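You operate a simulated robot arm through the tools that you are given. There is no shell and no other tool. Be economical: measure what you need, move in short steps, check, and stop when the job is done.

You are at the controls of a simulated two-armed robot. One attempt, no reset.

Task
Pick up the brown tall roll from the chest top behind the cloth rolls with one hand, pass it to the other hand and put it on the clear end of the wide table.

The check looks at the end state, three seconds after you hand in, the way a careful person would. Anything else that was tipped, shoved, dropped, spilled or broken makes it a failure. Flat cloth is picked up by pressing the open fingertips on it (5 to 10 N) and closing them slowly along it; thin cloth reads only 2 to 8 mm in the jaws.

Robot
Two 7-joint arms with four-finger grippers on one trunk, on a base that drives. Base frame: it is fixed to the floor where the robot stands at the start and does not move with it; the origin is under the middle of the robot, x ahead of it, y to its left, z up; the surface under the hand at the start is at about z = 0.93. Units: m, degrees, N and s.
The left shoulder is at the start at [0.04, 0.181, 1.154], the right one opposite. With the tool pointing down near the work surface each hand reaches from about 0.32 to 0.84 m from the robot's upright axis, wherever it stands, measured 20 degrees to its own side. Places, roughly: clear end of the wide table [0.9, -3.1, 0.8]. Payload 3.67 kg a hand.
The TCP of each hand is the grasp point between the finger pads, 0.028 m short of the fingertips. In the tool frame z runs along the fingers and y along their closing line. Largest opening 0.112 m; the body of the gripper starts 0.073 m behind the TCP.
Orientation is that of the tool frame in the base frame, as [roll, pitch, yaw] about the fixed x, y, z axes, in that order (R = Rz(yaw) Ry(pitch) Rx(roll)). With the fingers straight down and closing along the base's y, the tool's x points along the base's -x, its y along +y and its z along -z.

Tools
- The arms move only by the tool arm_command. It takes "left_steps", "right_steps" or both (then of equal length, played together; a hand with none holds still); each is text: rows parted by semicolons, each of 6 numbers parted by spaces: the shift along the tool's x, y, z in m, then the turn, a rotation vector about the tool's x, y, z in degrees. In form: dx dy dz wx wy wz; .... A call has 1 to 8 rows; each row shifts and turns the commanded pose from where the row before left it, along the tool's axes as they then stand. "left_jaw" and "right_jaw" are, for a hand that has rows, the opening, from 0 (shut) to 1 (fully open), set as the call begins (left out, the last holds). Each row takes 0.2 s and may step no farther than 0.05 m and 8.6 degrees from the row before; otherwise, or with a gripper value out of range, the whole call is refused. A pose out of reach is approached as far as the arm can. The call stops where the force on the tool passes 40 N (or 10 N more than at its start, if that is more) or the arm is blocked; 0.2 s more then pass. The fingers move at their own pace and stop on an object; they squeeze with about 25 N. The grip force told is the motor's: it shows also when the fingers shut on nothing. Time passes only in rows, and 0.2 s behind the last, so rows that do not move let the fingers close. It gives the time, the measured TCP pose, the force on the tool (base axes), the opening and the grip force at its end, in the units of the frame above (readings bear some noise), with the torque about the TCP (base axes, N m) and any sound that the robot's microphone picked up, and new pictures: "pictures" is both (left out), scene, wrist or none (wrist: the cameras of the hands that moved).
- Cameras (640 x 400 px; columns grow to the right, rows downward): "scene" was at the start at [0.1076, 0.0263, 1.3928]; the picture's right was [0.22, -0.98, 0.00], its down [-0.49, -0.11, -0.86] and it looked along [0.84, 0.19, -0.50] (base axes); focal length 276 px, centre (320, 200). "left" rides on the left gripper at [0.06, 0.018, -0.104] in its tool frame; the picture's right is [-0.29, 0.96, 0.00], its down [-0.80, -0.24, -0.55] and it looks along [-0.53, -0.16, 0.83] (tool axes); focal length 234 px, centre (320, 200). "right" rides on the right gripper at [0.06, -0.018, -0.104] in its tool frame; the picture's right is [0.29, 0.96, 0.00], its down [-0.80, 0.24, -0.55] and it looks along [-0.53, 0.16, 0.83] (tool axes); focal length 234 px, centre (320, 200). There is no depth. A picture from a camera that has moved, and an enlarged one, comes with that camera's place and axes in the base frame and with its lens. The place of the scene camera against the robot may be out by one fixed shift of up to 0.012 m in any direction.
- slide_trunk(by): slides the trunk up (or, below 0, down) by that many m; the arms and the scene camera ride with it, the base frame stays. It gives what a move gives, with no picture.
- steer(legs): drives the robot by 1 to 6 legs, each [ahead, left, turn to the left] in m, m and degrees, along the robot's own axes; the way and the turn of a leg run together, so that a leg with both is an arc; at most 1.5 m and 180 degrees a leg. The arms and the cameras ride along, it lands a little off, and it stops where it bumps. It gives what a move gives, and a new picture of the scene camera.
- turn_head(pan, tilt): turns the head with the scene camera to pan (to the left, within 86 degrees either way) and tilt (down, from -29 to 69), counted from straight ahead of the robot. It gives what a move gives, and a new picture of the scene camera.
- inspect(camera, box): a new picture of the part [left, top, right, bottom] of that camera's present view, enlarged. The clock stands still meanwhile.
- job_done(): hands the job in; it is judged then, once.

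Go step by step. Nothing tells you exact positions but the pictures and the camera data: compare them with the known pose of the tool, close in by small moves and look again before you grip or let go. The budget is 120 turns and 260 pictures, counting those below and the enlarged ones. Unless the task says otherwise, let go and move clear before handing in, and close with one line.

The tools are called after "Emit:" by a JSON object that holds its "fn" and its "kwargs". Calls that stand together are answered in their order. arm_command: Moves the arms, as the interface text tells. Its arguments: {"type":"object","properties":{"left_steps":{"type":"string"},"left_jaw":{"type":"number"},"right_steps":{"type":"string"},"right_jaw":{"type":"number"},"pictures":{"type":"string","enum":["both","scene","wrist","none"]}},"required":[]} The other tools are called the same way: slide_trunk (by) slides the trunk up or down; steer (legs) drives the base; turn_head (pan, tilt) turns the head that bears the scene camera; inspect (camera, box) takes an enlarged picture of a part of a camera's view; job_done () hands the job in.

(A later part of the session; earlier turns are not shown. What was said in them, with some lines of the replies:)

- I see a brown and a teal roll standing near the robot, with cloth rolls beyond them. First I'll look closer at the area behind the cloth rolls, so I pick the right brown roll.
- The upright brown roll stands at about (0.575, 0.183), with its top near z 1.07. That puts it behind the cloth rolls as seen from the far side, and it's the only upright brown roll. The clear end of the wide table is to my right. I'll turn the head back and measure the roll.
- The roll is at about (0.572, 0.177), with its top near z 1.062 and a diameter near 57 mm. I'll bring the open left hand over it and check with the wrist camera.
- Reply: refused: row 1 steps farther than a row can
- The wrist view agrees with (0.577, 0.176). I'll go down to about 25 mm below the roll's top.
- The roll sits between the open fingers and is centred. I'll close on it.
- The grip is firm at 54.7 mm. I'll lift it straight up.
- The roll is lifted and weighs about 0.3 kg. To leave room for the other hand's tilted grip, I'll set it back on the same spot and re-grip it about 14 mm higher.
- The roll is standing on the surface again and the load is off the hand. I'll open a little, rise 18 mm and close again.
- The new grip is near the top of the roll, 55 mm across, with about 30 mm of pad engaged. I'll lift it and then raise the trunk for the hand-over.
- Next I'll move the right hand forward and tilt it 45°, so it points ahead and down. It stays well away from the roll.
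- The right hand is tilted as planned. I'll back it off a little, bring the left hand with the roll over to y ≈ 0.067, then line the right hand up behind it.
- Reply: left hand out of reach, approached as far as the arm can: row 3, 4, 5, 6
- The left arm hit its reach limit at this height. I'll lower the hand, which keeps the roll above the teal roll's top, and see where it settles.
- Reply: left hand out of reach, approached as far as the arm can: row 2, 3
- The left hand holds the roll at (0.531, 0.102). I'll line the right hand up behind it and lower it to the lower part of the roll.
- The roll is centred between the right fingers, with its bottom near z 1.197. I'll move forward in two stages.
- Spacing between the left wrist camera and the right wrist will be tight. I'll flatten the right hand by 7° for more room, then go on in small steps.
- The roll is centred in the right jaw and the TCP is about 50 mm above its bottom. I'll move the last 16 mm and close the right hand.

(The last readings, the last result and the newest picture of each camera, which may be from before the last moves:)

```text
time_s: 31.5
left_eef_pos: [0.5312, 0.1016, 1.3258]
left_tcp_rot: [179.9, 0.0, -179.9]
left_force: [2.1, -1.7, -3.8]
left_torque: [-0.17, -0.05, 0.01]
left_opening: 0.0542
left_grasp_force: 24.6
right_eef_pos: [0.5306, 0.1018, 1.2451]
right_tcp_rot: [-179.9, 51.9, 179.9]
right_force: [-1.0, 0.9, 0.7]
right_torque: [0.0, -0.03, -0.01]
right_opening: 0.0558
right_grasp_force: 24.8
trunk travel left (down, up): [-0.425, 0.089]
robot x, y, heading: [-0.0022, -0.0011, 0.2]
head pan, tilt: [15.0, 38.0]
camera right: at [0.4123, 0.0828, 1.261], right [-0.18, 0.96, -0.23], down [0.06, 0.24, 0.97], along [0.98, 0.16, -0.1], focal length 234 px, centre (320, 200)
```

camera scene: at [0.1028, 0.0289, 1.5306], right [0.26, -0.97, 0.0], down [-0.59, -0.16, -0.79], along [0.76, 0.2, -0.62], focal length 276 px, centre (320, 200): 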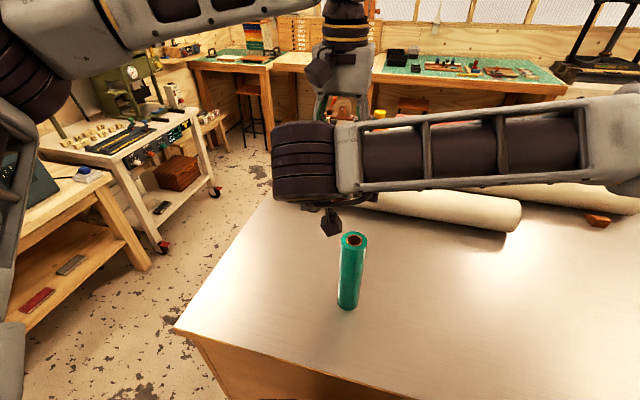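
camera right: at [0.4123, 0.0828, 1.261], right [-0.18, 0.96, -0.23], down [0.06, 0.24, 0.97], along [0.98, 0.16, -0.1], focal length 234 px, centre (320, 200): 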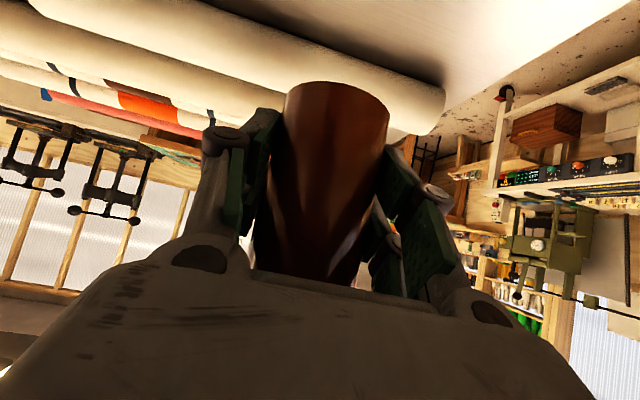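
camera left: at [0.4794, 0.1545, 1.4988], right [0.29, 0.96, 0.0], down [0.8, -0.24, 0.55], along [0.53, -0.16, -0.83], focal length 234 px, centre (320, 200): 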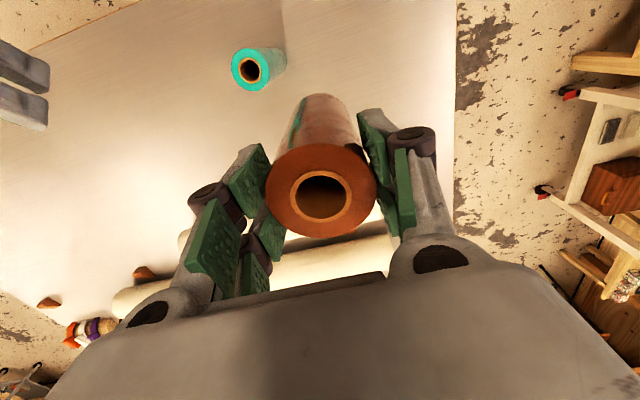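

Both hands hold the roll. I'll open the left hand and rise in small steps.

Emit:
{"fn": "arm_command", "kwargs": {"left_steps": "0 0 0 0 0 0; 0 0 0 0 0 0; 0 0 0 0 0 0; 0 0 0 0 0 0; 0 0 -0.01 0 0 0; 0 0 -0.01 0 0 0; 0 0 0 0 0 0", "left_jaw": 0.9}}

```text
time_s: 33.1
left_eef_pos: [0.5336, 0.1071, 1.3474]
left_tcp_rot: [-179.8, 0.1, -179.8]
left_force: [0.1, 0.5, 1.6]
left_torque: [-0.04, 0.03, 0.03]
left_opening: 0.1009
left_grasp_force: 0.0
left hand out of reach, approached as far as the arm can: row 6
right_eef_pos: [0.5303, 0.1013, 1.2444]
right_tcp_rot: [180.0, 52.0, 180.0]
right_force: [0.1, -0.3, -0.4]
right_torque: [0.01, 0.06, -0.04]
right_opening: 0.0562
right_grasp_force: 25.1
trunk travel left (down, up): [-0.425, 0.089]
robot x, y, heading: [0.0015, -0.0006, -0.0]
head pan, tilt: [15.0, 38.0]
camera scene: at [0.103, 0.0286, 1.5306], right [0.26, -0.97, 0.0], down [-0.59, -0.16, -0.79], along [0.76, 0.2, -0.62], focal length 276 px, centre (320, 200)
camera left: at [0.4738, 0.1254, 1.4511], right [0.28, 0.96, 0.0], down [0.8, -0.24, 0.56], along [0.53, -0.16, -0.83], focal length 234 px, centre (320, 200)
```

scene: 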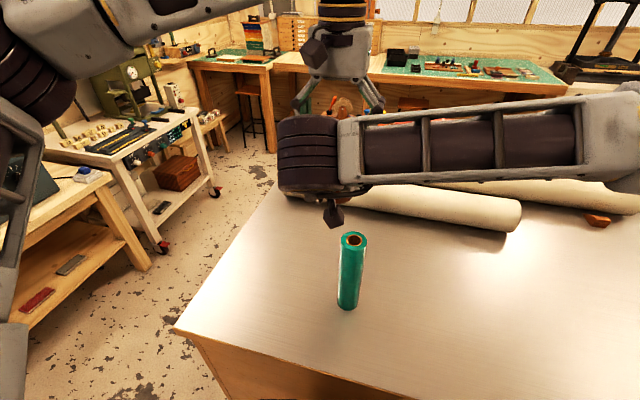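
left: 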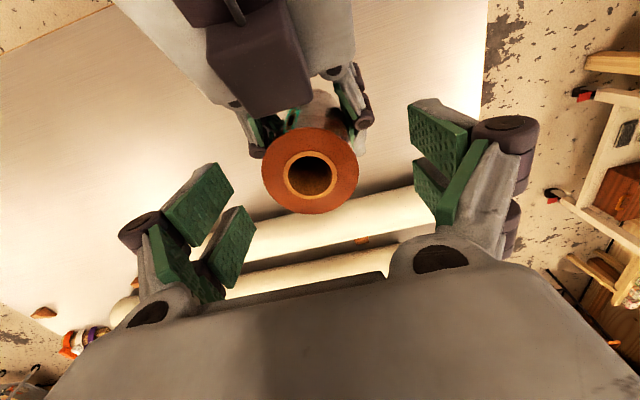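

The roll is now in the right hand only. The left arm is at its upward limit, so I'll lower the right hand 30 mm, which stays above the teal roll, and then slide the left hand away to the left.

Emit:
{"fn": "arm_command", "kwargs": {"right_steps": "0.0079 0 0.0062 0 0 0; 0.0079 0 0.0062 0 0 0; 0.0079 0 0.0062 0 0 0; 0 0 0 0 0 0"}}

Emit:
{"fn": "inspect", "kwargs": {"camera": "left", "box": [120, 0, 540, 300]}}

```text
time_s: 34.1
left_eef_pos: [0.5336, 0.1071, 1.3472]
left_tcp_rot: [-179.9, 0.2, -179.8]
left_force: [-0.1, 0.0, 0.6]
left_torque: [0.01, 0.0, 0.03]
left_opening: 0.1007
left_grasp_force: 0.0
right_eef_pos: [0.5301, 0.1015, 1.2151]
right_tcp_rot: [-180.0, 51.9, -180.0]
right_force: [0.7, -0.7, 0.9]
right_torque: [0.03, 0.0, 0.03]
right_opening: 0.0562
right_grasp_force: 24.8
trunk travel left (down, up): [-0.425, 0.089]
robot x, y, heading: [0.0003, 0.0024, -0.1]
head pan, tilt: [15.0, 38.0]
camera scene: at [0.103, 0.0288, 1.5306], right [0.26, -0.97, 0.0], down [-0.59, -0.16, -0.79], along [0.76, 0.2, -0.62], focal length 276 px, centre (320, 200)
camera right: at [0.4128, 0.0827, 1.2309], right [-0.18, 0.96, -0.23], down [0.06, 0.24, 0.97], along [0.98, 0.16, -0.1], focal length 234 px, centre (320, 200)
```

scene: 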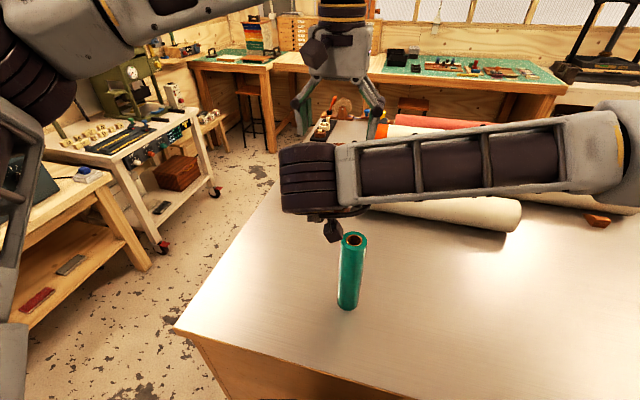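
right: 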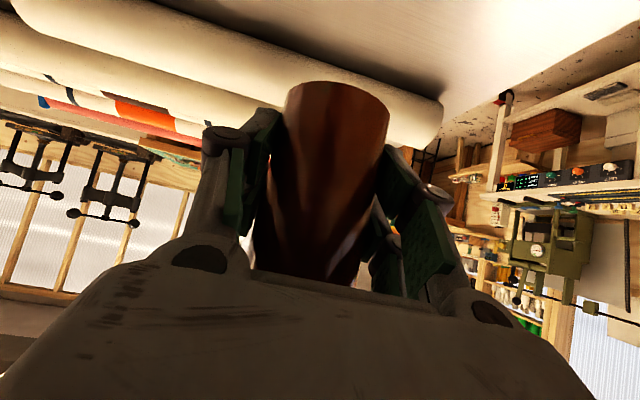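

```text
1.33 times, centred on (330, 150) of left
camera zoom: at [0.4738, 0.1255, 1.4509], right [0.28, 0.96, 0.0], down [0.8, -0.24, 0.56], along [0.53, -0.16, -0.83], focal length 312 px, centre (307, 267)
```

zoom: 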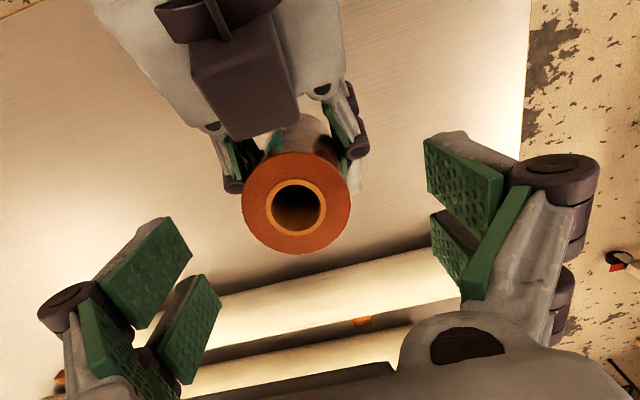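

The left fingers are clear above the roll. I'll slide the left hand to the left and away.

Emit:
{"fn": "arm_command", "kwargs": {"left_steps": "0 0.02 0 0 0 0; 0 0.04 0 0 0 0; 0 0.045 -0.01 0 0 0; 0 0.045 -0.01 0 0 0; 0 0.045 -0.01 0 0 0; 0 0 0 0 0 0", "pictures": "scene"}}

```text
time_s: 35.5
left_eef_pos: [0.5342, 0.3026, 1.3767]
left_tcp_rot: [-180.0, 0.0, -179.9]
left_force: [-0.1, 0.4, -0.3]
left_torque: [0.02, -0.03, 0.03]
left_opening: 0.1008
left_grasp_force: 0.0
right_eef_pos: [0.532, 0.1002, 1.2139]
right_tcp_rot: [179.8, 51.9, -180.0]
right_force: [-0.3, -0.4, 0.3]
right_torque: [0.02, 0.02, 0.05]
right_opening: 0.056
right_grasp_force: 25.4
trunk travel left (down, up): [-0.425, 0.089]
robot x, y, heading: [0.001, -0.003, 0.1]
head pan, tilt: [15.0, 38.0]
camera scene: at [0.1037, 0.028, 1.5306], right [0.26, -0.97, 0.0], down [-0.6, -0.16, -0.79], along [0.76, 0.2, -0.62], focal length 276 px, centre (320, 200)
```

scene: 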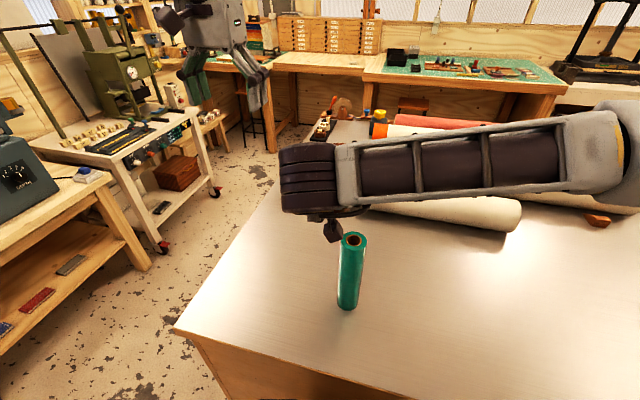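

The left hand is clear and the right hand holds the roll. I'll lift it, bring it to the right side and closer in, and then plan the drive.

Emit:
{"fn": "arm_command", "kwargs": {"right_steps": "-0.0158 0 -0.0123 0 0 0; -0.0158 0 -0.0123 0 0 0; -0.0158 0 -0.0123 0 0 0; 0 -0.045 0 0 0 0; 0 -0.045 0 0 0 0; 0 -0.045 0 0 0 0; 0 -0.045 0 0 0 0; 0 0 0 0 0 0"}}

```text
time_s: 37.3
left_eef_pos: [0.5332, 0.3042, 1.3766]
left_tcp_rot: [-180.0, 0.0, -179.9]
left_force: [0.4, 0.9, -0.5]
left_torque: [-0.05, 0.0, -0.02]
left_opening: 0.1009
left_grasp_force: 0.0
right_eef_pos: [0.5314, -0.0787, 1.2746]
right_tcp_rot: [-179.9, 52.0, -179.9]
right_force: [0.1, 0.5, -2.7]
right_torque: [-0.03, 0.02, 0.0]
right_opening: 0.0559
right_grasp_force: 24.4
trunk travel left (down, up): [-0.425, 0.089]
robot x, y, heading: [-0.0039, -0.0021, -0.1]
head pan, tilt: [15.0, 38.0]
camera scene: at [0.1034, 0.0296, 1.5306], right [0.26, -0.97, 0.0], down [-0.6, -0.16, -0.79], along [0.76, 0.2, -0.62], focal length 276 px, centre (320, 200)
camera right: at [0.4131, -0.0965, 1.2913], right [-0.18, 0.96, -0.23], down [0.05, 0.24, 0.97], along [0.98, 0.16, -0.1], focal length 234 px, centre (320, 200)
```

scene: 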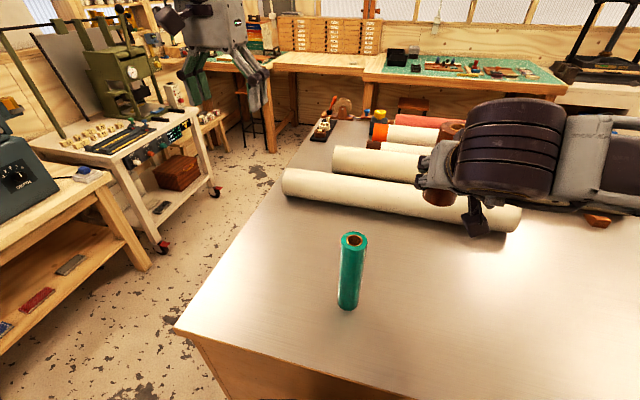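
right: 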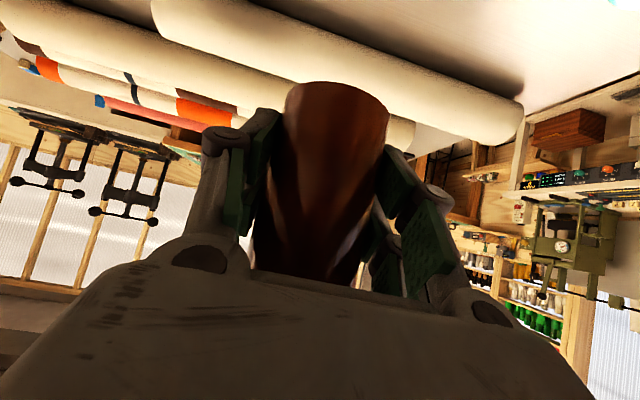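

The roll is secure and the load reads 2.7 N on the right hand. I'll back off from the chest, slide right along it and look around.

Emit:
{"fn": "steer", "kwargs": {"legs": [[-0.2, 0, 0], [0, -1.4, 0]]}}

Emit:
{"fn": "turn_head", "kwargs": {"pan": -75, "tilt": 30}}

Emit:
{"fn": "turn_head", "kwargs": {"pan": -25, "tilt": 25}}

```text
time_s: 45.7
left_eef_pos: [0.3309, -1.0994, 1.3764]
left_tcp_rot: [180.0, 0.0, 179.8]
left_force: [-0.6, -0.9, -0.6]
left_torque: [0.03, -0.03, 0.02]
left_opening: 0.1009
left_grasp_force: 0.0
right_eef_pos: [0.3261, -1.4802, 1.2751]
right_tcp_rot: [-180.0, 51.9, 179.5]
right_force: [-0.3, -0.6, -4.2]
right_torque: [0.01, 0.04, 0.02]
right_opening: 0.0562
right_grasp_force: 24.8
trunk travel left (down, up): [-0.425, 0.089]
robot x, y, heading: [-0.2017, -1.3985, -0.4]
head pan, tilt: [15.0, 38.0]
camera scene: at [-0.1012, -1.3703, 1.5306], right [0.25, -0.97, 0.0], down [-0.6, -0.16, -0.79], along [0.76, 0.2, -0.62], focal length 276 px, centre (320, 200)
```

scene: 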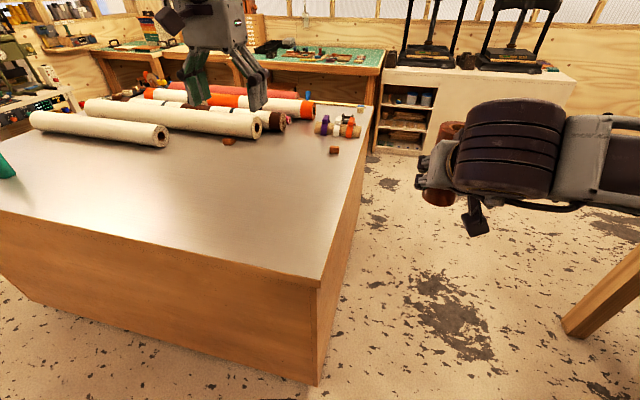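

```text
time_s: 47.4
left_eef_pos: [0.3316, -1.0996, 1.376]
left_tcp_rot: [-180.0, 0.0, 179.7]
left_force: [0.3, 0.2, 0.3]
left_torque: [-0.01, 0.0, -0.02]
left_opening: 0.1009
left_grasp_force: 0.1
right_eef_pos: [0.3267, -1.4817, 1.2758]
right_tcp_rot: [-180.0, 51.9, 179.5]
right_force: [0.5, 0.1, -3.5]
right_torque: [-0.01, 0.02, -0.01]
right_opening: 0.0559
right_grasp_force: 25.3
trunk travel left (down, up): [-0.425, 0.089]
robot x, y, heading: [-0.205, -1.4017, -0.3]
head pan, tilt: [-75.0, 30.0]
camera scene: at [-0.1618, -1.48, 1.543], right [-0.97, -0.25, 0.0], down [-0.13, 0.48, -0.87], along [0.22, -0.84, -0.5], focal length 276 px, centre (320, 200)
```

scene: 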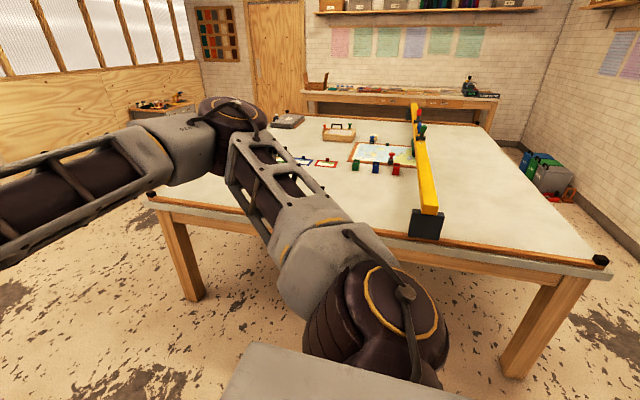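

```text
time_s: 48.5
left_eef_pos: [0.3313, -1.0985, 1.3762]
left_tcp_rot: [-179.9, 0.0, 179.7]
left_force: [-0.5, 0.7, 0.5]
left_torque: [-0.02, -0.02, -0.01]
left_opening: 0.1007
left_grasp_force: 0.1
right_eef_pos: [0.3266, -1.4811, 1.2757]
right_tcp_rot: [-180.0, 51.9, 179.5]
right_force: [1.3, -0.3, -3.4]
right_torque: [-0.01, 0.01, 0.01]
right_opening: 0.056
right_grasp_force: 25.3
trunk travel left (down, up): [-0.425, 0.089]
robot x, y, heading: [-0.2034, -1.401, -0.3]
head pan, tilt: [-25.0, 25.0]
camera scene: at [-0.1015, -1.4321, 1.5509], right [-0.43, -0.9, 0.0], down [-0.38, 0.18, -0.91], along [0.82, -0.39, -0.42], focal length 276 px, centre (320, 200)
```

scene: 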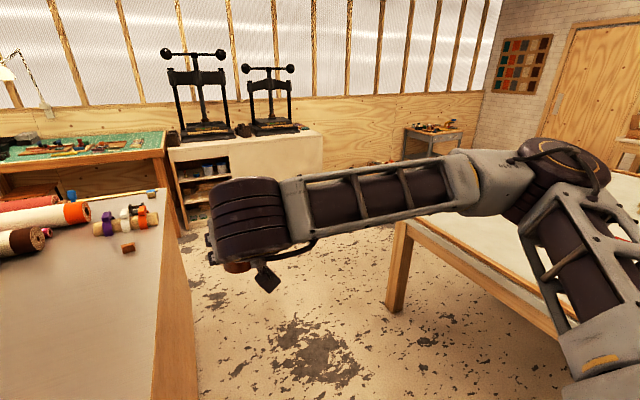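

The corridor between the chest and the wide table is open, and so is the floor past the table's far end. I'll drive around to that end.

Emit:
{"fn": "steer", "kwargs": {"legs": [[0, -0.45, 0], [1.5, 0, 0], [0.5, 0, 0], [0, 0, -90]]}}

Emit:
{"fn": "turn_head", "kwargs": {"pan": 40, "tilt": 35}}

Emit:
{"fn": "turn_head", "kwargs": {"pan": -35, "tilt": 35}}

```text
time_s: 65.4
left_eef_pos: [2.0849, -2.404, 1.3767]
left_tcp_rot: [180.0, -0.1, 89.6]
left_force: [-0.3, -0.2, -0.3]
left_torque: [-0.03, -0.02, 0.01]
left_opening: 0.1007
left_grasp_force: 0.1
right_eef_pos: [1.701, -2.3971, 1.2741]
right_tcp_rot: [179.9, 51.9, 89.5]
right_force: [-0.9, 0.9, -2.4]
right_torque: [0.0, -0.01, 0.04]
right_opening: 0.0558
right_grasp_force: 25.5
trunk travel left (down, up): [-0.425, 0.089]
robot x, y, heading: [1.7844, -1.8712, -90.6]
head pan, tilt: [-25.0, 25.0]
camera scene: at [1.7447, -1.9643, 1.5509], right [-0.9, 0.43, 0.0], down [0.18, 0.38, -0.91], along [-0.39, -0.82, -0.42], focal length 276 px, centre (320, 200)
```

scene: 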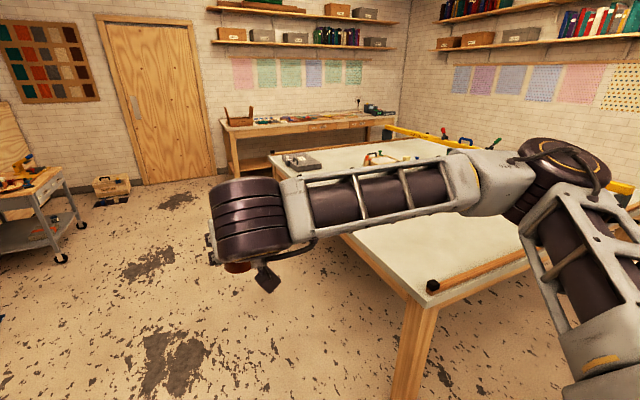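

```text
time_s: 66.8
left_eef_pos: [2.0812, -2.4028, 1.3761]
left_tcp_rot: [-180.0, 0.1, 89.5]
left_force: [0.2, -0.3, -0.1]
left_torque: [-0.01, -0.01, -0.02]
left_opening: 0.1009
left_grasp_force: 0.1
right_eef_pos: [1.7014, -2.3981, 1.275]
right_tcp_rot: [-180.0, 51.9, 89.5]
right_force: [-0.7, 0.0, -3.2]
right_torque: [0.05, 0.0, -0.02]
right_opening: 0.0561
right_grasp_force: 24.6
trunk travel left (down, up): [-0.425, 0.089]
robot x, y, heading: [1.7871, -1.8644, -90.6]
head pan, tilt: [40.0, 35.0]
camera scene: at [1.8401, -1.9491, 1.5352], right [-0.77, -0.64, 0.0], down [-0.36, 0.44, -0.82], along [0.52, -0.63, -0.57], focal length 276 px, centre (320, 200)
```

scene: 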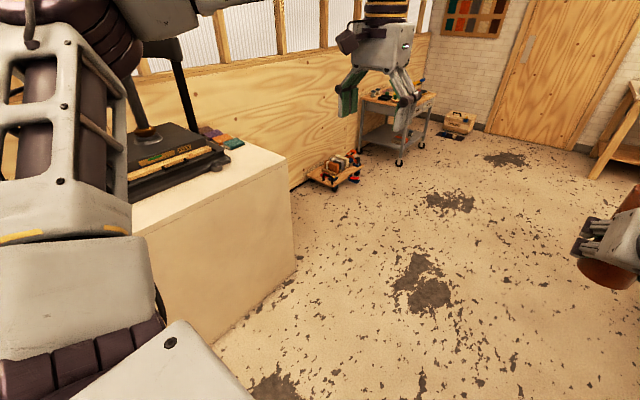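

```text
time_s: 68.3
left_eef_pos: [2.083, -2.4028, 1.3766]
left_tcp_rot: [180.0, 0.1, 89.7]
left_force: [1.0, -0.1, -0.2]
left_torque: [-0.02, 0.01, 0.0]
left_opening: 0.101
left_grasp_force: 0.1
right_eef_pos: [1.702, -2.3965, 1.2752]
right_tcp_rot: [180.0, 51.9, 89.4]
right_force: [0.3, 0.2, -3.8]
right_torque: [0.0, 0.01, -0.03]
right_opening: 0.0561
right_grasp_force: 24.9
trunk travel left (down, up): [-0.425, 0.089]
robot x, y, heading: [1.7836, -1.8632, -90.7]
head pan, tilt: [-35.0, 35.0]
camera scene: at [1.7332, -1.9529, 1.5352], right [-0.81, 0.58, 0.0], down [0.33, 0.47, -0.82], along [-0.47, -0.67, -0.57], focal length 276 px, centre (320, 200)
```

scene: 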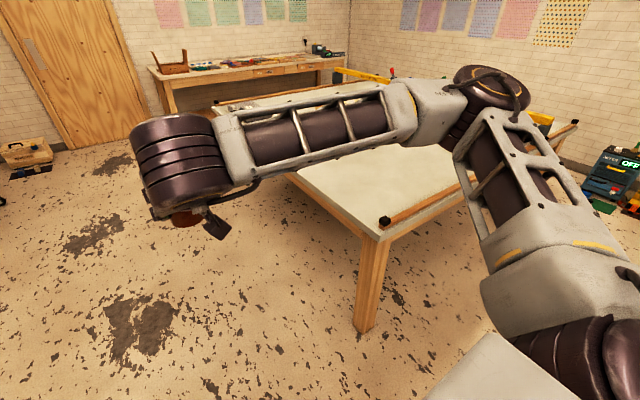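

The way ahead is clear. I'll drive along past the table's end and turn to face it.

Emit:
{"fn": "steer", "kwargs": {"legs": [[1.28, 0, 0], [0, 0, -89]]}}

Emit:
{"fn": "turn_head", "kwargs": {"pan": 20, "tilt": 40}}

```text
time_s: 79.0
left_eef_pos: [1.2413, -3.439, 1.377]
left_tcp_rot: [-180.0, 0.0, 0.1]
left_force: [-0.3, -0.8, -0.2]
left_torque: [0.01, 0.0, 0.03]
left_opening: 0.1012
left_grasp_force: 0.0
right_eef_pos: [1.243, -3.0572, 1.2749]
right_tcp_rot: [-180.0, 51.9, 0.0]
right_force: [0.3, 0.3, -2.9]
right_torque: [-0.02, 0.0, -0.02]
right_opening: 0.0561
right_grasp_force: 24.9
trunk travel left (down, up): [-0.425, 0.089]
robot x, y, heading: [1.7737, -3.1345, -179.9]
head pan, tilt: [-35.0, 35.0]
camera scene: at [1.6807, -3.0797, 1.5352], right [0.57, 0.82, 0.0], down [0.47, -0.33, -0.82], along [-0.67, 0.47, -0.57], focal length 276 px, centre (320, 200)
```

scene: 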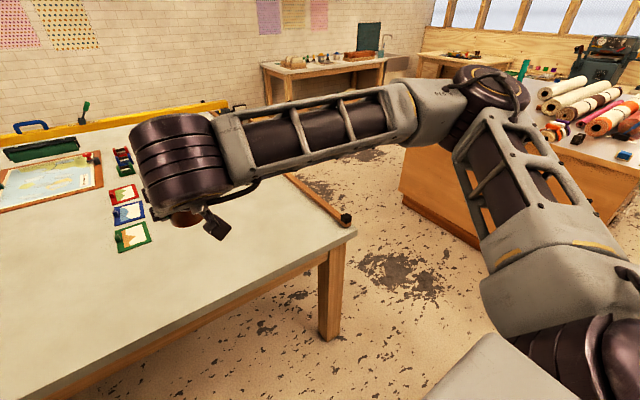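

```text
time_s: 80.3
left_eef_pos: [1.2403, -3.4396, 1.3764]
left_tcp_rot: [180.0, 0.0, 0.2]
left_force: [-0.1, 0.7, -0.4]
left_torque: [0.03, 0.03, -0.01]
left_opening: 0.101
left_grasp_force: 0.1
right_eef_pos: [1.2435, -3.0571, 1.2743]
right_tcp_rot: [-179.9, 51.9, 0.0]
right_force: [0.1, -0.1, -3.4]
right_torque: [0.04, -0.04, -0.03]
right_opening: 0.056
right_grasp_force: 25.4
trunk travel left (down, up): [-0.425, 0.089]
robot x, y, heading: [1.772, -3.1371, -180.1]
head pan, tilt: [20.0, 40.0]
camera scene: at [1.6729, -3.159, 1.5276], right [-0.34, 0.94, 0.0], down [0.6, 0.22, -0.77], along [-0.72, -0.26, -0.64], focal length 276 px, centre (320, 200)
```

scene: 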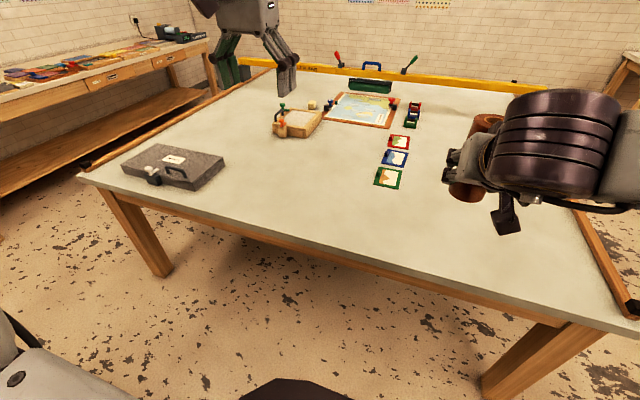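

I'm facing the clear end of the wide table. Its near edge is at x ≈ 1.10, and the nearest items are flat cards at about (0.60, -3.22), so a spot near (0.9, -3.06) is free. I'll close in and lower the trunk.

Emit:
{"fn": "steer", "kwargs": {"legs": [[0.25, 0, 0]]}}

Emit:
{"fn": "slide_trunk", "kwargs": {"by": -0.28}}

Emit:
{"fn": "turn_head", "kwargs": {"pan": -5, "tilt": 45}}

```text
time_s: 82.1
left_eef_pos: [0.9924, -3.4394, 1.3756]
left_tcp_rot: [180.0, 0.1, 0.1]
left_force: [-0.5, -0.5, 0.4]
left_torque: [0.0, 0.0, 0.02]
left_opening: 0.1007
left_grasp_force: 0.1
right_eef_pos: [0.9953, -3.0568, 1.2755]
right_tcp_rot: [-180.0, 52.0, 0.0]
right_force: [-0.6, 0.4, -3.6]
right_torque: [0.0, 0.03, -0.02]
right_opening: 0.0563
right_grasp_force: 25.0
trunk travel left (down, up): [-0.425, 0.089]
robot x, y, heading: [1.5281, -3.1398, 179.9]
head pan, tilt: [20.0, 40.0]
camera scene: at [1.4258, -3.1591, 1.5278], right [-0.34, 0.94, 0.0], down [0.6, 0.22, -0.77], along [-0.72, -0.26, -0.64], focal length 276 px, centre (320, 200)
```

scene: 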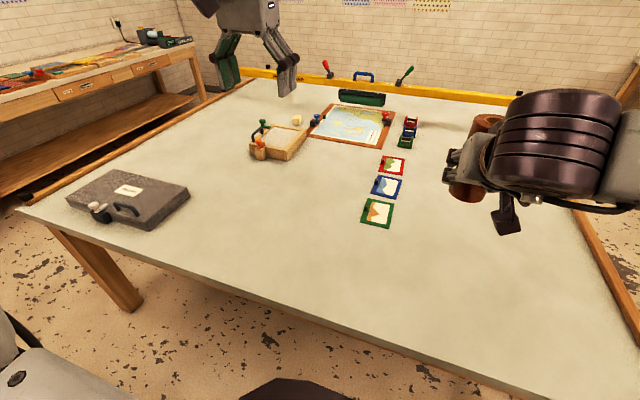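

```text
time_s: 85.0
left_eef_pos: [0.9931, -3.4388, 1.097]
left_tcp_rot: [180.0, 0.0, 0.1]
left_force: [0.1, -0.1, 0.7]
left_torque: [0.01, 0.01, -0.01]
left_opening: 0.1009
left_grasp_force: 0.1
right_eef_pos: [0.9957, -3.0566, 0.9964]
right_tcp_rot: [-180.0, 51.9, 0.0]
right_force: [-0.1, -0.4, -3.8]
right_torque: [0.01, -0.04, -0.03]
right_opening: 0.0563
right_grasp_force: 25.0
trunk travel left (down, up): [-0.145, 0.369]
robot x, y, heading: [1.5243, -3.1383, 179.7]
head pan, tilt: [20.0, 40.0]
```

```text
time_s: 85.8
left_eef_pos: [0.9925, -3.4387, 1.0961]
left_tcp_rot: [-180.0, 0.0, 0.1]
left_force: [-0.7, 0.4, -0.5]
left_torque: [0.01, -0.02, -0.04]
left_opening: 0.101
left_grasp_force: 0.0
right_eef_pos: [0.9939, -3.0574, 0.9951]
right_tcp_rot: [180.0, 51.9, 0.0]
right_force: [-0.3, -0.6, -3.3]
right_torque: [0.0, -0.01, -0.03]
right_opening: 0.056
right_grasp_force: 24.8
trunk travel left (down, up): [-0.145, 0.369]
robot x, y, heading: [1.5252, -3.1344, 180.1]
head pan, tilt: [-5.0, 45.0]
camera scene: at [1.4232, -3.123, 1.2406], right [0.09, 1.0, 0.0], down [0.7, -0.06, -0.71], along [-0.7, 0.06, -0.71], focal length 276 px, centre (320, 200)
```

scene: 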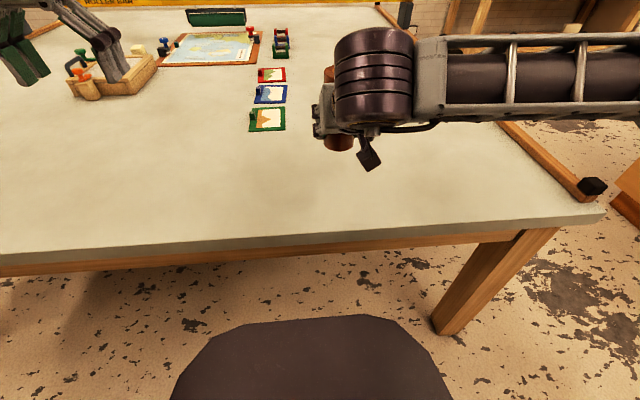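

By triangulation the table top is near z 0.807, and the roll's bottom is now near 0.944. I'll move forward 8 cm and down 9 cm, then look.

Emit:
{"fn": "arm_command", "kwargs": {"right_steps": "0.0054 0 0.0296 0 0 0; 0.0054 0 0.0296 0 0 0; 0.0054 0 0.0296 0 0 0; 0.0054 0 0.0296 0 0 0; 0 0 0 0 0 0"}}

Emit:
{"fn": "inspect", "kwargs": {"camera": "scene", "box": [240, 20, 480, 170]}}

```text
time_s: 87.0
left_eef_pos: [0.9936, -3.4385, 1.0973]
left_tcp_rot: [180.0, 0.2, 0.1]
left_force: [-0.2, -0.2, 0.4]
left_torque: [0.02, 0.04, -0.01]
left_opening: 0.1009
left_grasp_force: 0.0
right_eef_pos: [0.914, -3.0577, 0.9053]
right_tcp_rot: [180.0, 52.0, 0.0]
right_force: [0.3, 0.0, -2.9]
right_torque: [0.0, -0.01, 0.02]
right_opening: 0.0562
right_grasp_force: 24.6
trunk travel left (down, up): [-0.145, 0.369]
robot x, y, heading: [1.526, -3.1367, 179.9]
head pan, tilt: [-5.0, 45.0]
camera scene: at [1.4238, -3.123, 1.2406], right [0.09, 1.0, 0.0], down [0.7, -0.06, -0.71], along [-0.7, 0.06, -0.71], focal length 276 px, centre (320, 200)
camera right: at [1.0333, -3.0399, 0.9217], right [0.18, -0.96, -0.23], down [-0.05, -0.24, 0.97], along [-0.98, -0.16, -0.1], focal length 234 px, centre (320, 200)
```

scene: 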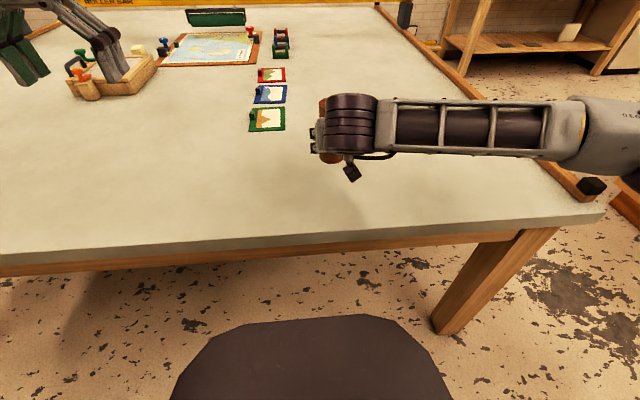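
right: 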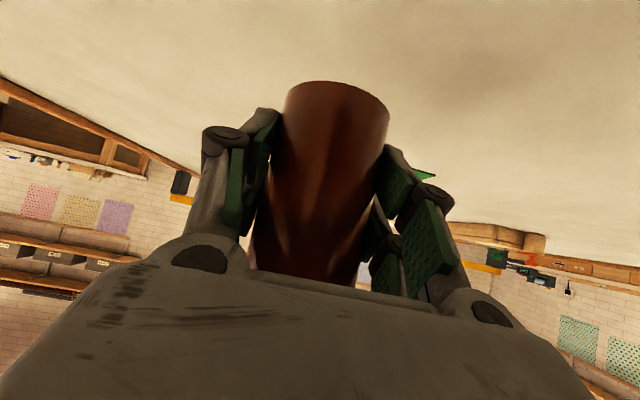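

```text
2.67 times, centred on (360, 95) of scene
camera zoom: at [1.4238, -3.123, 1.2406], right [0.09, 1.0, 0.0], down [0.7, -0.06, -0.71], along [-0.7, 0.06, -0.71], focal length 736 px, centre (213, 480)
```

zoom: 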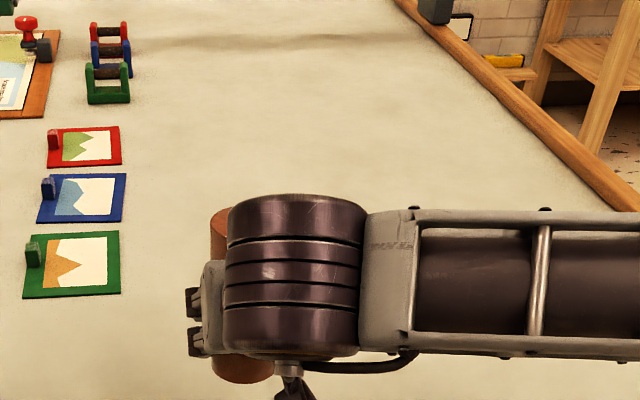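

The roll hangs over clear table. I'll lower 3 cm first, then go down in small steps watching the force.

Emit:
{"fn": "arm_command", "kwargs": {"right_steps": "0.0118 0 0.0092 0 0 0; 0.0118 0 0.0092 0 0 0; 0.0039 0 0.0031 0 0 0; 0.0024 0 0.0018 0 0 0; 0 0 0 0 0 0", "pictures": "wrist"}}

```text
time_s: 88.2
left_eef_pos: [0.9922, -3.4378, 1.097]
left_tcp_rot: [179.9, 0.0, 0.0]
left_force: [0.2, 0.0, -0.1]
left_torque: [0.01, -0.02, -0.01]
left_opening: 0.1008
left_grasp_force: 0.1
right_eef_pos: [0.9151, -3.0588, 0.8662]
right_tcp_rot: [180.0, 51.8, -0.1]
right_force: [-0.5, -0.5, -3.5]
right_torque: [0.02, -0.03, -0.01]
right_opening: 0.0557
right_grasp_force: 24.9
trunk travel left (down, up): [-0.145, 0.369]
robot x, y, heading: [1.5246, -3.1383, 179.9]
head pan, tilt: [-5.0, 45.0]
camera right: at [1.0339, -3.0397, 0.8834], right [0.18, -0.96, -0.23], down [-0.06, -0.24, 0.97], along [-0.98, -0.16, -0.1], focal length 234 px, centre (320, 200)
```

right: 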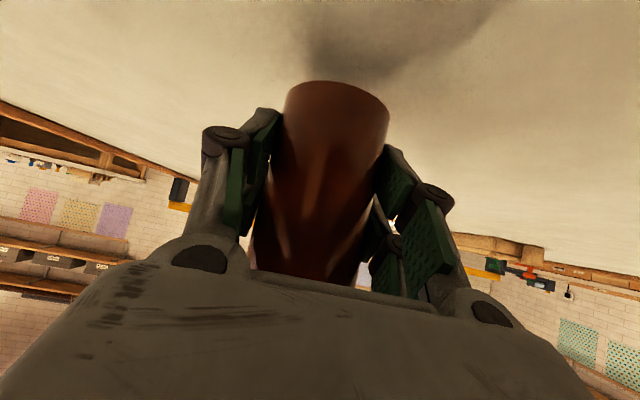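

Emit:
{"fn": "arm_command", "kwargs": {"right_steps": "0.0024 0 0.0018 0 0 0; 0.0024 0 0.0018 0 0 0; 0 0 0 0 0 0", "pictures": "wrist"}}

```text
time_s: 89.0
left_eef_pos: [0.9915, -3.4385, 1.0965]
left_tcp_rot: [-180.0, 0.0, 0.1]
left_force: [0.3, -0.1, -0.9]
left_torque: [0.0, -0.01, 0.02]
left_opening: 0.1007
left_grasp_force: 0.1
right_eef_pos: [0.9147, -3.0585, 0.8607]
right_tcp_rot: [180.0, 52.0, -0.1]
right_force: [-0.1, 0.9, -4.6]
right_torque: [-0.01, 0.0, -0.04]
right_opening: 0.0559
right_grasp_force: 25.1
trunk travel left (down, up): [-0.145, 0.369]
robot x, y, heading: [1.5259, -3.1362, 180.0]
head pan, tilt: [-5.0, 45.0]
camera right: at [1.034, -3.0395, 0.8775], right [0.18, -0.96, -0.23], down [-0.05, -0.24, 0.97], along [-0.98, -0.16, -0.1], focal length 234 px, centre (320, 200)
```

right: 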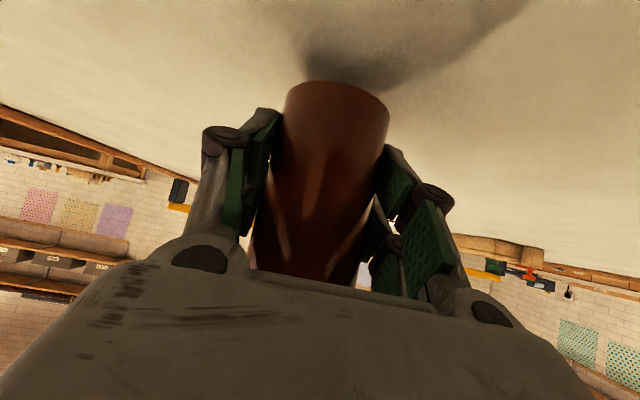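

No contact yet, so I'll keep going in 3 mm steps.

Emit:
{"fn": "arm_command", "kwargs": {"right_steps": "0.0024 0 0.0018 0 0 0; 0.0024 0 0.0018 0 0 0; 0 0 0 0 0 0", "pictures": "wrist"}}

```text
time_s: 89.8
left_eef_pos: [0.9926, -3.4398, 1.0961]
left_tcp_rot: [-180.0, 0.0, 0.0]
left_force: [-0.6, -0.6, 0.2]
left_torque: [0.02, -0.01, 0.01]
left_opening: 0.101
left_grasp_force: 0.2
right_eef_pos: [0.9145, -3.0581, 0.8543]
right_tcp_rot: [180.0, 51.9, -0.1]
right_force: [0.1, -1.0, -4.5]
right_torque: [-0.04, -0.01, -0.04]
right_opening: 0.0558
right_grasp_force: 25.0
trunk travel left (down, up): [-0.145, 0.369]
robot x, y, heading: [1.5265, -3.1364, 180.1]
head pan, tilt: [-5.0, 45.0]
camera right: at [1.0342, -3.0396, 0.8713], right [0.18, -0.96, -0.23], down [-0.06, -0.24, 0.97], along [-0.98, -0.16, -0.1], focal length 234 px, centre (320, 200)
```

right: 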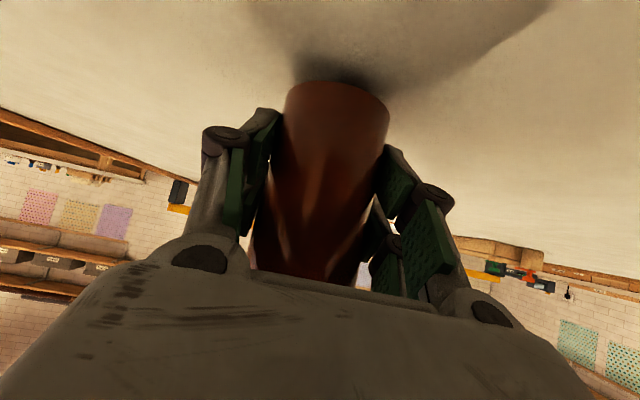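

Emit:
{"fn": "arm_command", "kwargs": {"right_steps": "0.0016 0 0.0012 0 0 0; 0.0016 0 0.0012 0 0 0; 0 0 0 0 0 0", "pictures": "wrist"}}

```text
time_s: 90.7
left_eef_pos: [0.993, -3.4373, 1.096]
left_tcp_rot: [180.0, 0.0, 0.1]
left_force: [0.5, 0.3, 0.3]
left_torque: [-0.02, -0.01, -0.02]
left_opening: 0.1009
left_grasp_force: 0.0
right_eef_pos: [0.914, -3.0568, 0.8522]
right_tcp_rot: [-180.0, 51.9, 0.0]
right_force: [-1.0, -0.5, -3.3]
right_torque: [-0.03, 0.0, 0.02]
right_opening: 0.056
right_grasp_force: 25.2
trunk travel left (down, up): [-0.145, 0.369]
robot x, y, heading: [1.5243, -3.1328, 179.8]
head pan, tilt: [-5.0, 45.0]
camera right: at [1.034, -3.0394, 0.8674], right [0.18, -0.96, -0.23], down [-0.06, -0.24, 0.97], along [-0.98, -0.16, -0.1], focal length 234 px, centre (320, 200)
```

right: 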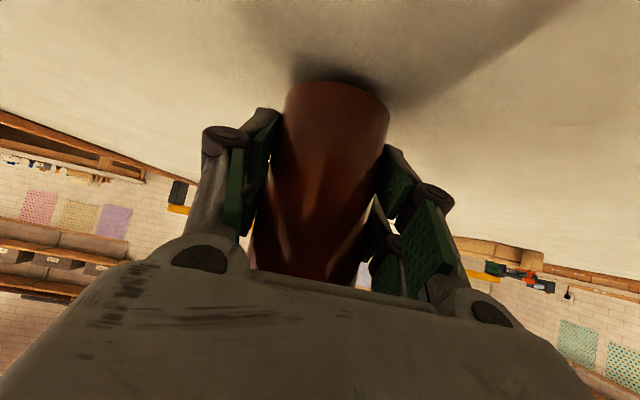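

Emit:
{"fn": "arm_command", "kwargs": {"right_steps": "0.0016 0 0.0012 0 0 0; 0.0016 0 0.0012 0 0 0; 0 0 0 0 0 0", "pictures": "none"}}

Emit:
{"fn": "inspect", "kwargs": {"camera": "right", "box": [240, 50, 440, 175]}}

```text
time_s: 91.5
left_eef_pos: [0.9921, -3.4385, 1.0973]
left_tcp_rot: [180.0, 0.0, 0.1]
left_force: [1.0, -0.3, -0.2]
left_torque: [0.04, -0.02, 0.04]
left_opening: 0.1008
left_grasp_force: 0.1
right_eef_pos: [0.9157, -3.0581, 0.846]
right_tcp_rot: [-179.9, 51.9, 0.1]
right_force: [0.0, -0.2, -3.6]
right_torque: [0.02, -0.04, 0.04]
right_opening: 0.0559
right_grasp_force: 25.2
trunk travel left (down, up): [-0.145, 0.369]
robot x, y, heading: [1.5277, -3.1402, 179.9]
head pan, tilt: [-5.0, 45.0]
```

```text
3.20 times, centred on (340, 112) of right
camera zoom: at [1.034, -3.0395, 0.8634], right [0.18, -0.96, -0.23], down [-0.06, -0.24, 0.97], along [-0.98, -0.16, -0.1], focal length 749 px, centre (256, 480)
```

zoom: 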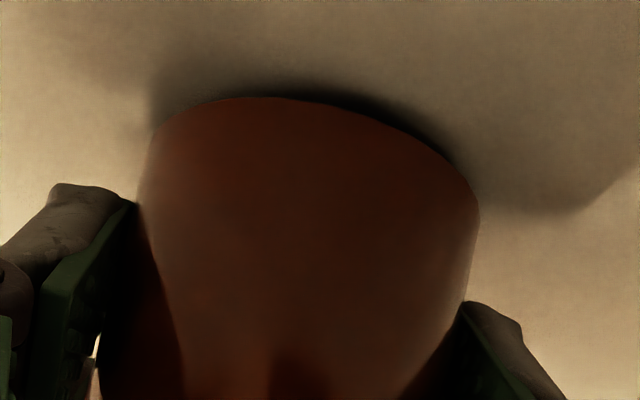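

The contact shadow is nearly closed. I'll go on in 2 mm steps.

Emit:
{"fn": "arm_command", "kwargs": {"right_steps": "0.0016 0 0.0012 0 0 0; 0 0 0 0 0 0; 0.0012 0 0.0009 0 0 0; 0 0 0 0 0 0", "pictures": "none"}}

Emit:
{"fn": "inspect", "kwargs": {"camera": "right", "box": [240, 50, 440, 175]}}

```text
time_s: 92.5
left_eef_pos: [0.9932, -3.4397, 1.0972]
left_tcp_rot: [-180.0, -0.1, 0.1]
left_force: [0.0, -0.5, 0.1]
left_torque: [0.02, -0.01, 0.0]
left_opening: 0.1008
left_grasp_force: 0.1
right_eef_pos: [0.9151, -3.0572, 0.8451]
right_tcp_rot: [-180.0, 52.0, 0.0]
right_force: [0.4, 0.1, -2.1]
right_torque: [-0.06, -0.06, 0.01]
right_opening: 0.0561
right_grasp_force: 25.3
trunk travel left (down, up): [-0.145, 0.369]
robot x, y, heading: [1.5265, -3.1368, 180.0]
head pan, tilt: [-5.0, 45.0]
```

```text
3.20 times, centred on (340, 112) of right
camera zoom: at [1.0341, -3.0393, 0.8605], right [0.18, -0.96, -0.23], down [-0.05, -0.24, 0.97], along [-0.98, -0.16, -0.09], focal length 749 px, centre (256, 480)
```

zoom: 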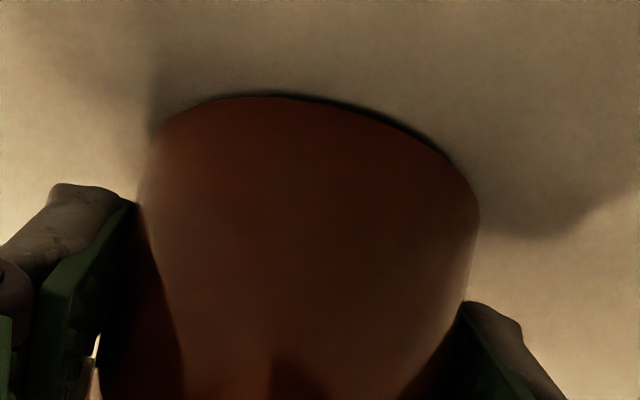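

Emit:
{"fn": "arm_command", "kwargs": {"right_steps": "0.0012 0 0.0009 0 0 0; 0 0 0 0 0 0; 0.0008 0 0.0006 0 0 0; 0 0 0 0 0 0", "pictures": "none"}}

Emit:
{"fn": "inspect", "kwargs": {"camera": "right", "box": [240, 50, 440, 175]}}

```text
time_s: 93.5
left_eef_pos: [0.993, -3.4378, 1.0976]
left_tcp_rot: [-180.0, 0.1, 0.1]
left_force: [0.9, 0.6, -0.1]
left_torque: [0.01, 0.0, 0.0]
left_opening: 0.1011
left_grasp_force: 0.0
right_eef_pos: [0.9152, -3.0566, 0.8439]
right_tcp_rot: [179.8, 52.2, -0.2]
right_force: [-3.7, 1.9, 15.0]
right_torque: [0.09, 0.02, 0.11]
right_opening: 0.0563
right_grasp_force: 24.5
trunk travel left (down, up): [-0.145, 0.369]
robot x, y, heading: [1.5285, -3.1366, 180.2]
head pan, tilt: [-5.0, 45.0]
```

```text
3.20 times, centred on (340, 112) of right
camera zoom: at [1.0342, -3.0393, 0.8594], right [0.18, -0.96, -0.23], down [-0.05, -0.24, 0.97], along [-0.98, -0.16, -0.09], focal length 749 px, centre (256, 480)
```

zoom: 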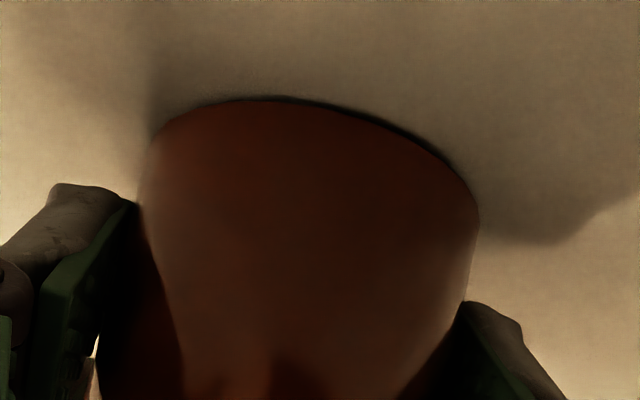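

The roll is on the table, with 15 N up. I'll ease off 1 mm and open slowly.

Emit:
{"fn": "arm_command", "kwargs": {"right_steps": "-0.0008 0 -0.0006 0 0 0; 0 0 0 0 0 0", "pictures": "none"}}

Emit:
{"fn": "arm_command", "kwargs": {"right_steps": "0 0 0 0 0 0; 0 0 0 0 0 0; 0 0 0 0 0 0", "right_jaw": 0.58, "pictures": "none"}}

Emit:
{"fn": "arm_command", "kwargs": {"right_steps": "0 0 0 0 0 0; 0 0 0 0 0 0; 0 0 0 0 0 0", "right_jaw": 0.95, "pictures": "wrist"}}

```text
time_s: 94.0
left_eef_pos: [0.9928, -3.4387, 1.0963]
left_tcp_rot: [-179.9, 0.1, 0.1]
left_force: [0.6, 0.1, 0.4]
left_torque: [0.01, 0.01, 0.01]
left_opening: 0.1011
left_grasp_force: 0.0
right_eef_pos: [0.9149, -3.0575, 0.8438]
right_tcp_rot: [-180.0, 52.0, 0.0]
right_force: [-6.3, 1.9, 14.6]
right_torque: [0.12, 0.48, 0.01]
right_opening: 0.0562
right_grasp_force: 25.3
trunk travel left (down, up): [-0.145, 0.369]
robot x, y, heading: [1.5271, -3.1345, 180.0]
head pan, tilt: [-5.0, 45.0]
```

```text
time_s: 94.8
left_eef_pos: [0.9922, -3.4386, 1.0963]
left_tcp_rot: [-179.9, 0.0, 0.1]
left_force: [-0.1, 0.2, 0.3]
left_torque: [-0.01, 0.01, -0.01]
left_opening: 0.1009
left_grasp_force: 0.0
right_eef_pos: [0.9149, -3.058, 0.8422]
right_tcp_rot: [180.0, 52.0, 0.0]
right_force: [-0.7, -0.5, 0.2]
right_torque: [0.03, 0.0, -0.01]
right_opening: 0.065
right_grasp_force: 0.0
trunk travel left (down, up): [-0.145, 0.369]
robot x, y, heading: [1.5282, -3.1361, 180.1]
head pan, tilt: [-5.0, 45.0]
```

```text
time_s: 95.7
left_eef_pos: [0.9922, -3.4395, 1.0963]
left_tcp_rot: [180.0, 0.0, 0.1]
left_force: [-0.2, -0.3, 0.4]
left_torque: [0.02, -0.03, 0.03]
left_opening: 0.1008
left_grasp_force: 0.0
right_eef_pos: [0.9145, -3.0593, 0.8424]
right_tcp_rot: [-180.0, 52.0, 0.0]
right_force: [-0.7, -0.3, 0.0]
right_torque: [0.03, 0.0, 0.04]
right_opening: 0.1065
right_grasp_force: 0.0
trunk travel left (down, up): [-0.145, 0.369]
robot x, y, heading: [1.5242, -3.1376, 179.9]
head pan, tilt: [-5.0, 45.0]
camera right: at [1.0341, -3.0393, 0.8587], right [0.18, -0.96, -0.23], down [-0.06, -0.24, 0.97], along [-0.98, -0.16, -0.1], focal length 234 px, centre (320, 200)
```

right: 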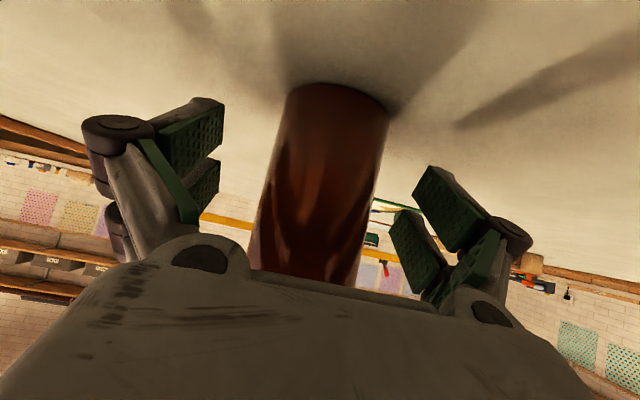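

It stands upright and free. I'll pull the hand straight back, then up.

Emit:
{"fn": "arm_command", "kwargs": {"right_steps": "0.0154 0 -0.0197 0 0 0; 0.0154 0 -0.0197 0 0 0; 0.0154 0 -0.0197 0 0 0; 0.0154 0 -0.0197 0 0 0; -0.0315 0 -0.0246 0 0 0; -0.0315 0 -0.0246 0 0 0; -0.0315 0 -0.0246 0 0 0; 0 0 0 0 0 0", "pictures": "scene"}}

Emit:
{"fn": "steer", "kwargs": {"legs": [[-0.2, 0, 0]]}}

Emit:
{"fn": "inspect", "kwargs": {"camera": "right", "box": [0, 0, 640, 400]}}

```text
time_s: 97.5
left_eef_pos: [0.9925, -3.4382, 1.0968]
left_tcp_rot: [179.9, 0.1, 0.1]
left_force: [0.2, 0.5, -0.4]
left_torque: [-0.01, 0.0, 0.01]
left_opening: 0.101
left_grasp_force: 0.1
right_eef_pos: [1.0154, -3.0572, 0.9629]
right_tcp_rot: [-180.0, 52.0, 0.0]
right_force: [-0.1, -0.2, -0.2]
right_torque: [-0.02, 0.02, 0.0]
right_opening: 0.1064
right_grasp_force: 0.1
trunk travel left (down, up): [-0.145, 0.369]
robot x, y, heading: [1.5258, -3.1376, 180.1]
head pan, tilt: [-5.0, 45.0]
camera scene: at [1.4233, -3.1227, 1.2405], right [0.09, 1.0, 0.0], down [0.7, -0.06, -0.71], along [-0.7, 0.06, -0.71], focal length 276 px, centre (320, 200)
```

scene: 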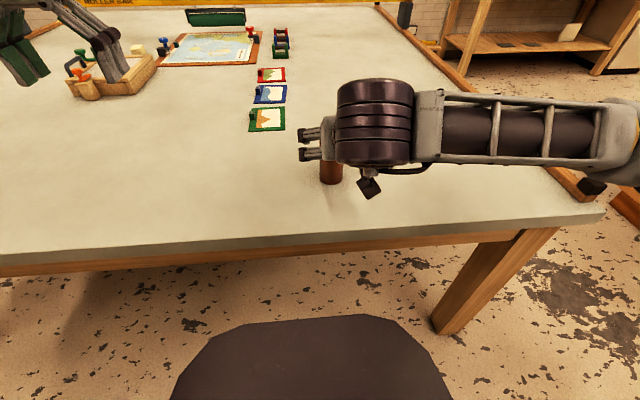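

```text
time_s: 99.1
left_eef_pos: [1.1936, -3.4394, 1.0975]
left_tcp_rot: [180.0, 0.1, 0.1]
left_force: [1.3, -0.7, 0.6]
left_torque: [0.02, 0.05, -0.01]
left_opening: 0.101
left_grasp_force: 0.1
right_eef_pos: [1.2169, -3.0581, 0.9627]
right_tcp_rot: [-179.9, 52.0, 0.1]
right_force: [0.1, 0.3, 0.5]
right_torque: [0.02, 0.02, -0.01]
right_opening: 0.1062
right_grasp_force: 0.1
trunk travel left (down, up): [-0.145, 0.369]
robot x, y, heading: [1.7253, -3.1354, -180.1]
head pan, tilt: [-5.0, 45.0]
camera scene: at [1.6248, -3.123, 1.2407], right [0.09, 1.0, 0.0], down [0.7, -0.06, -0.71], along [-0.7, 0.06, -0.71], focal length 276 px, centre (320, 200)
```

scene: 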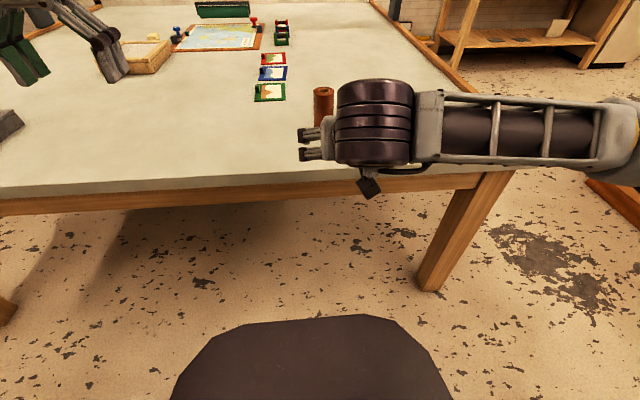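

```text
1.00 times, centred on (320, 200) of right (not enlarged: the box is as wide or as high as the picture)
camera zoom: at [1.3353, -3.0396, 0.979], right [0.18, -0.96, -0.23], down [-0.05, -0.24, 0.97], along [-0.98, -0.16, -0.09], focal length 234 px, centre (320, 200)
```

zoom: 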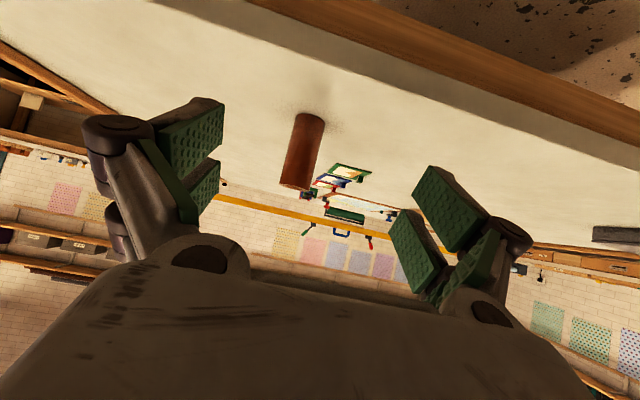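

The brown roll stands upright on the clear end of the wide table, and nothing else there looks moved. Both hands are clear, so I'm handing in.

Emit:
{"fn": "job_done", "kwargs": {}}

```text
The job is handed in.
```

I picked the brown roll up with the left hand, passed it to the right, and stood it upright on the clear end of the wide table at about (0.91, -3.06). I saw nothing else tipped or moved.
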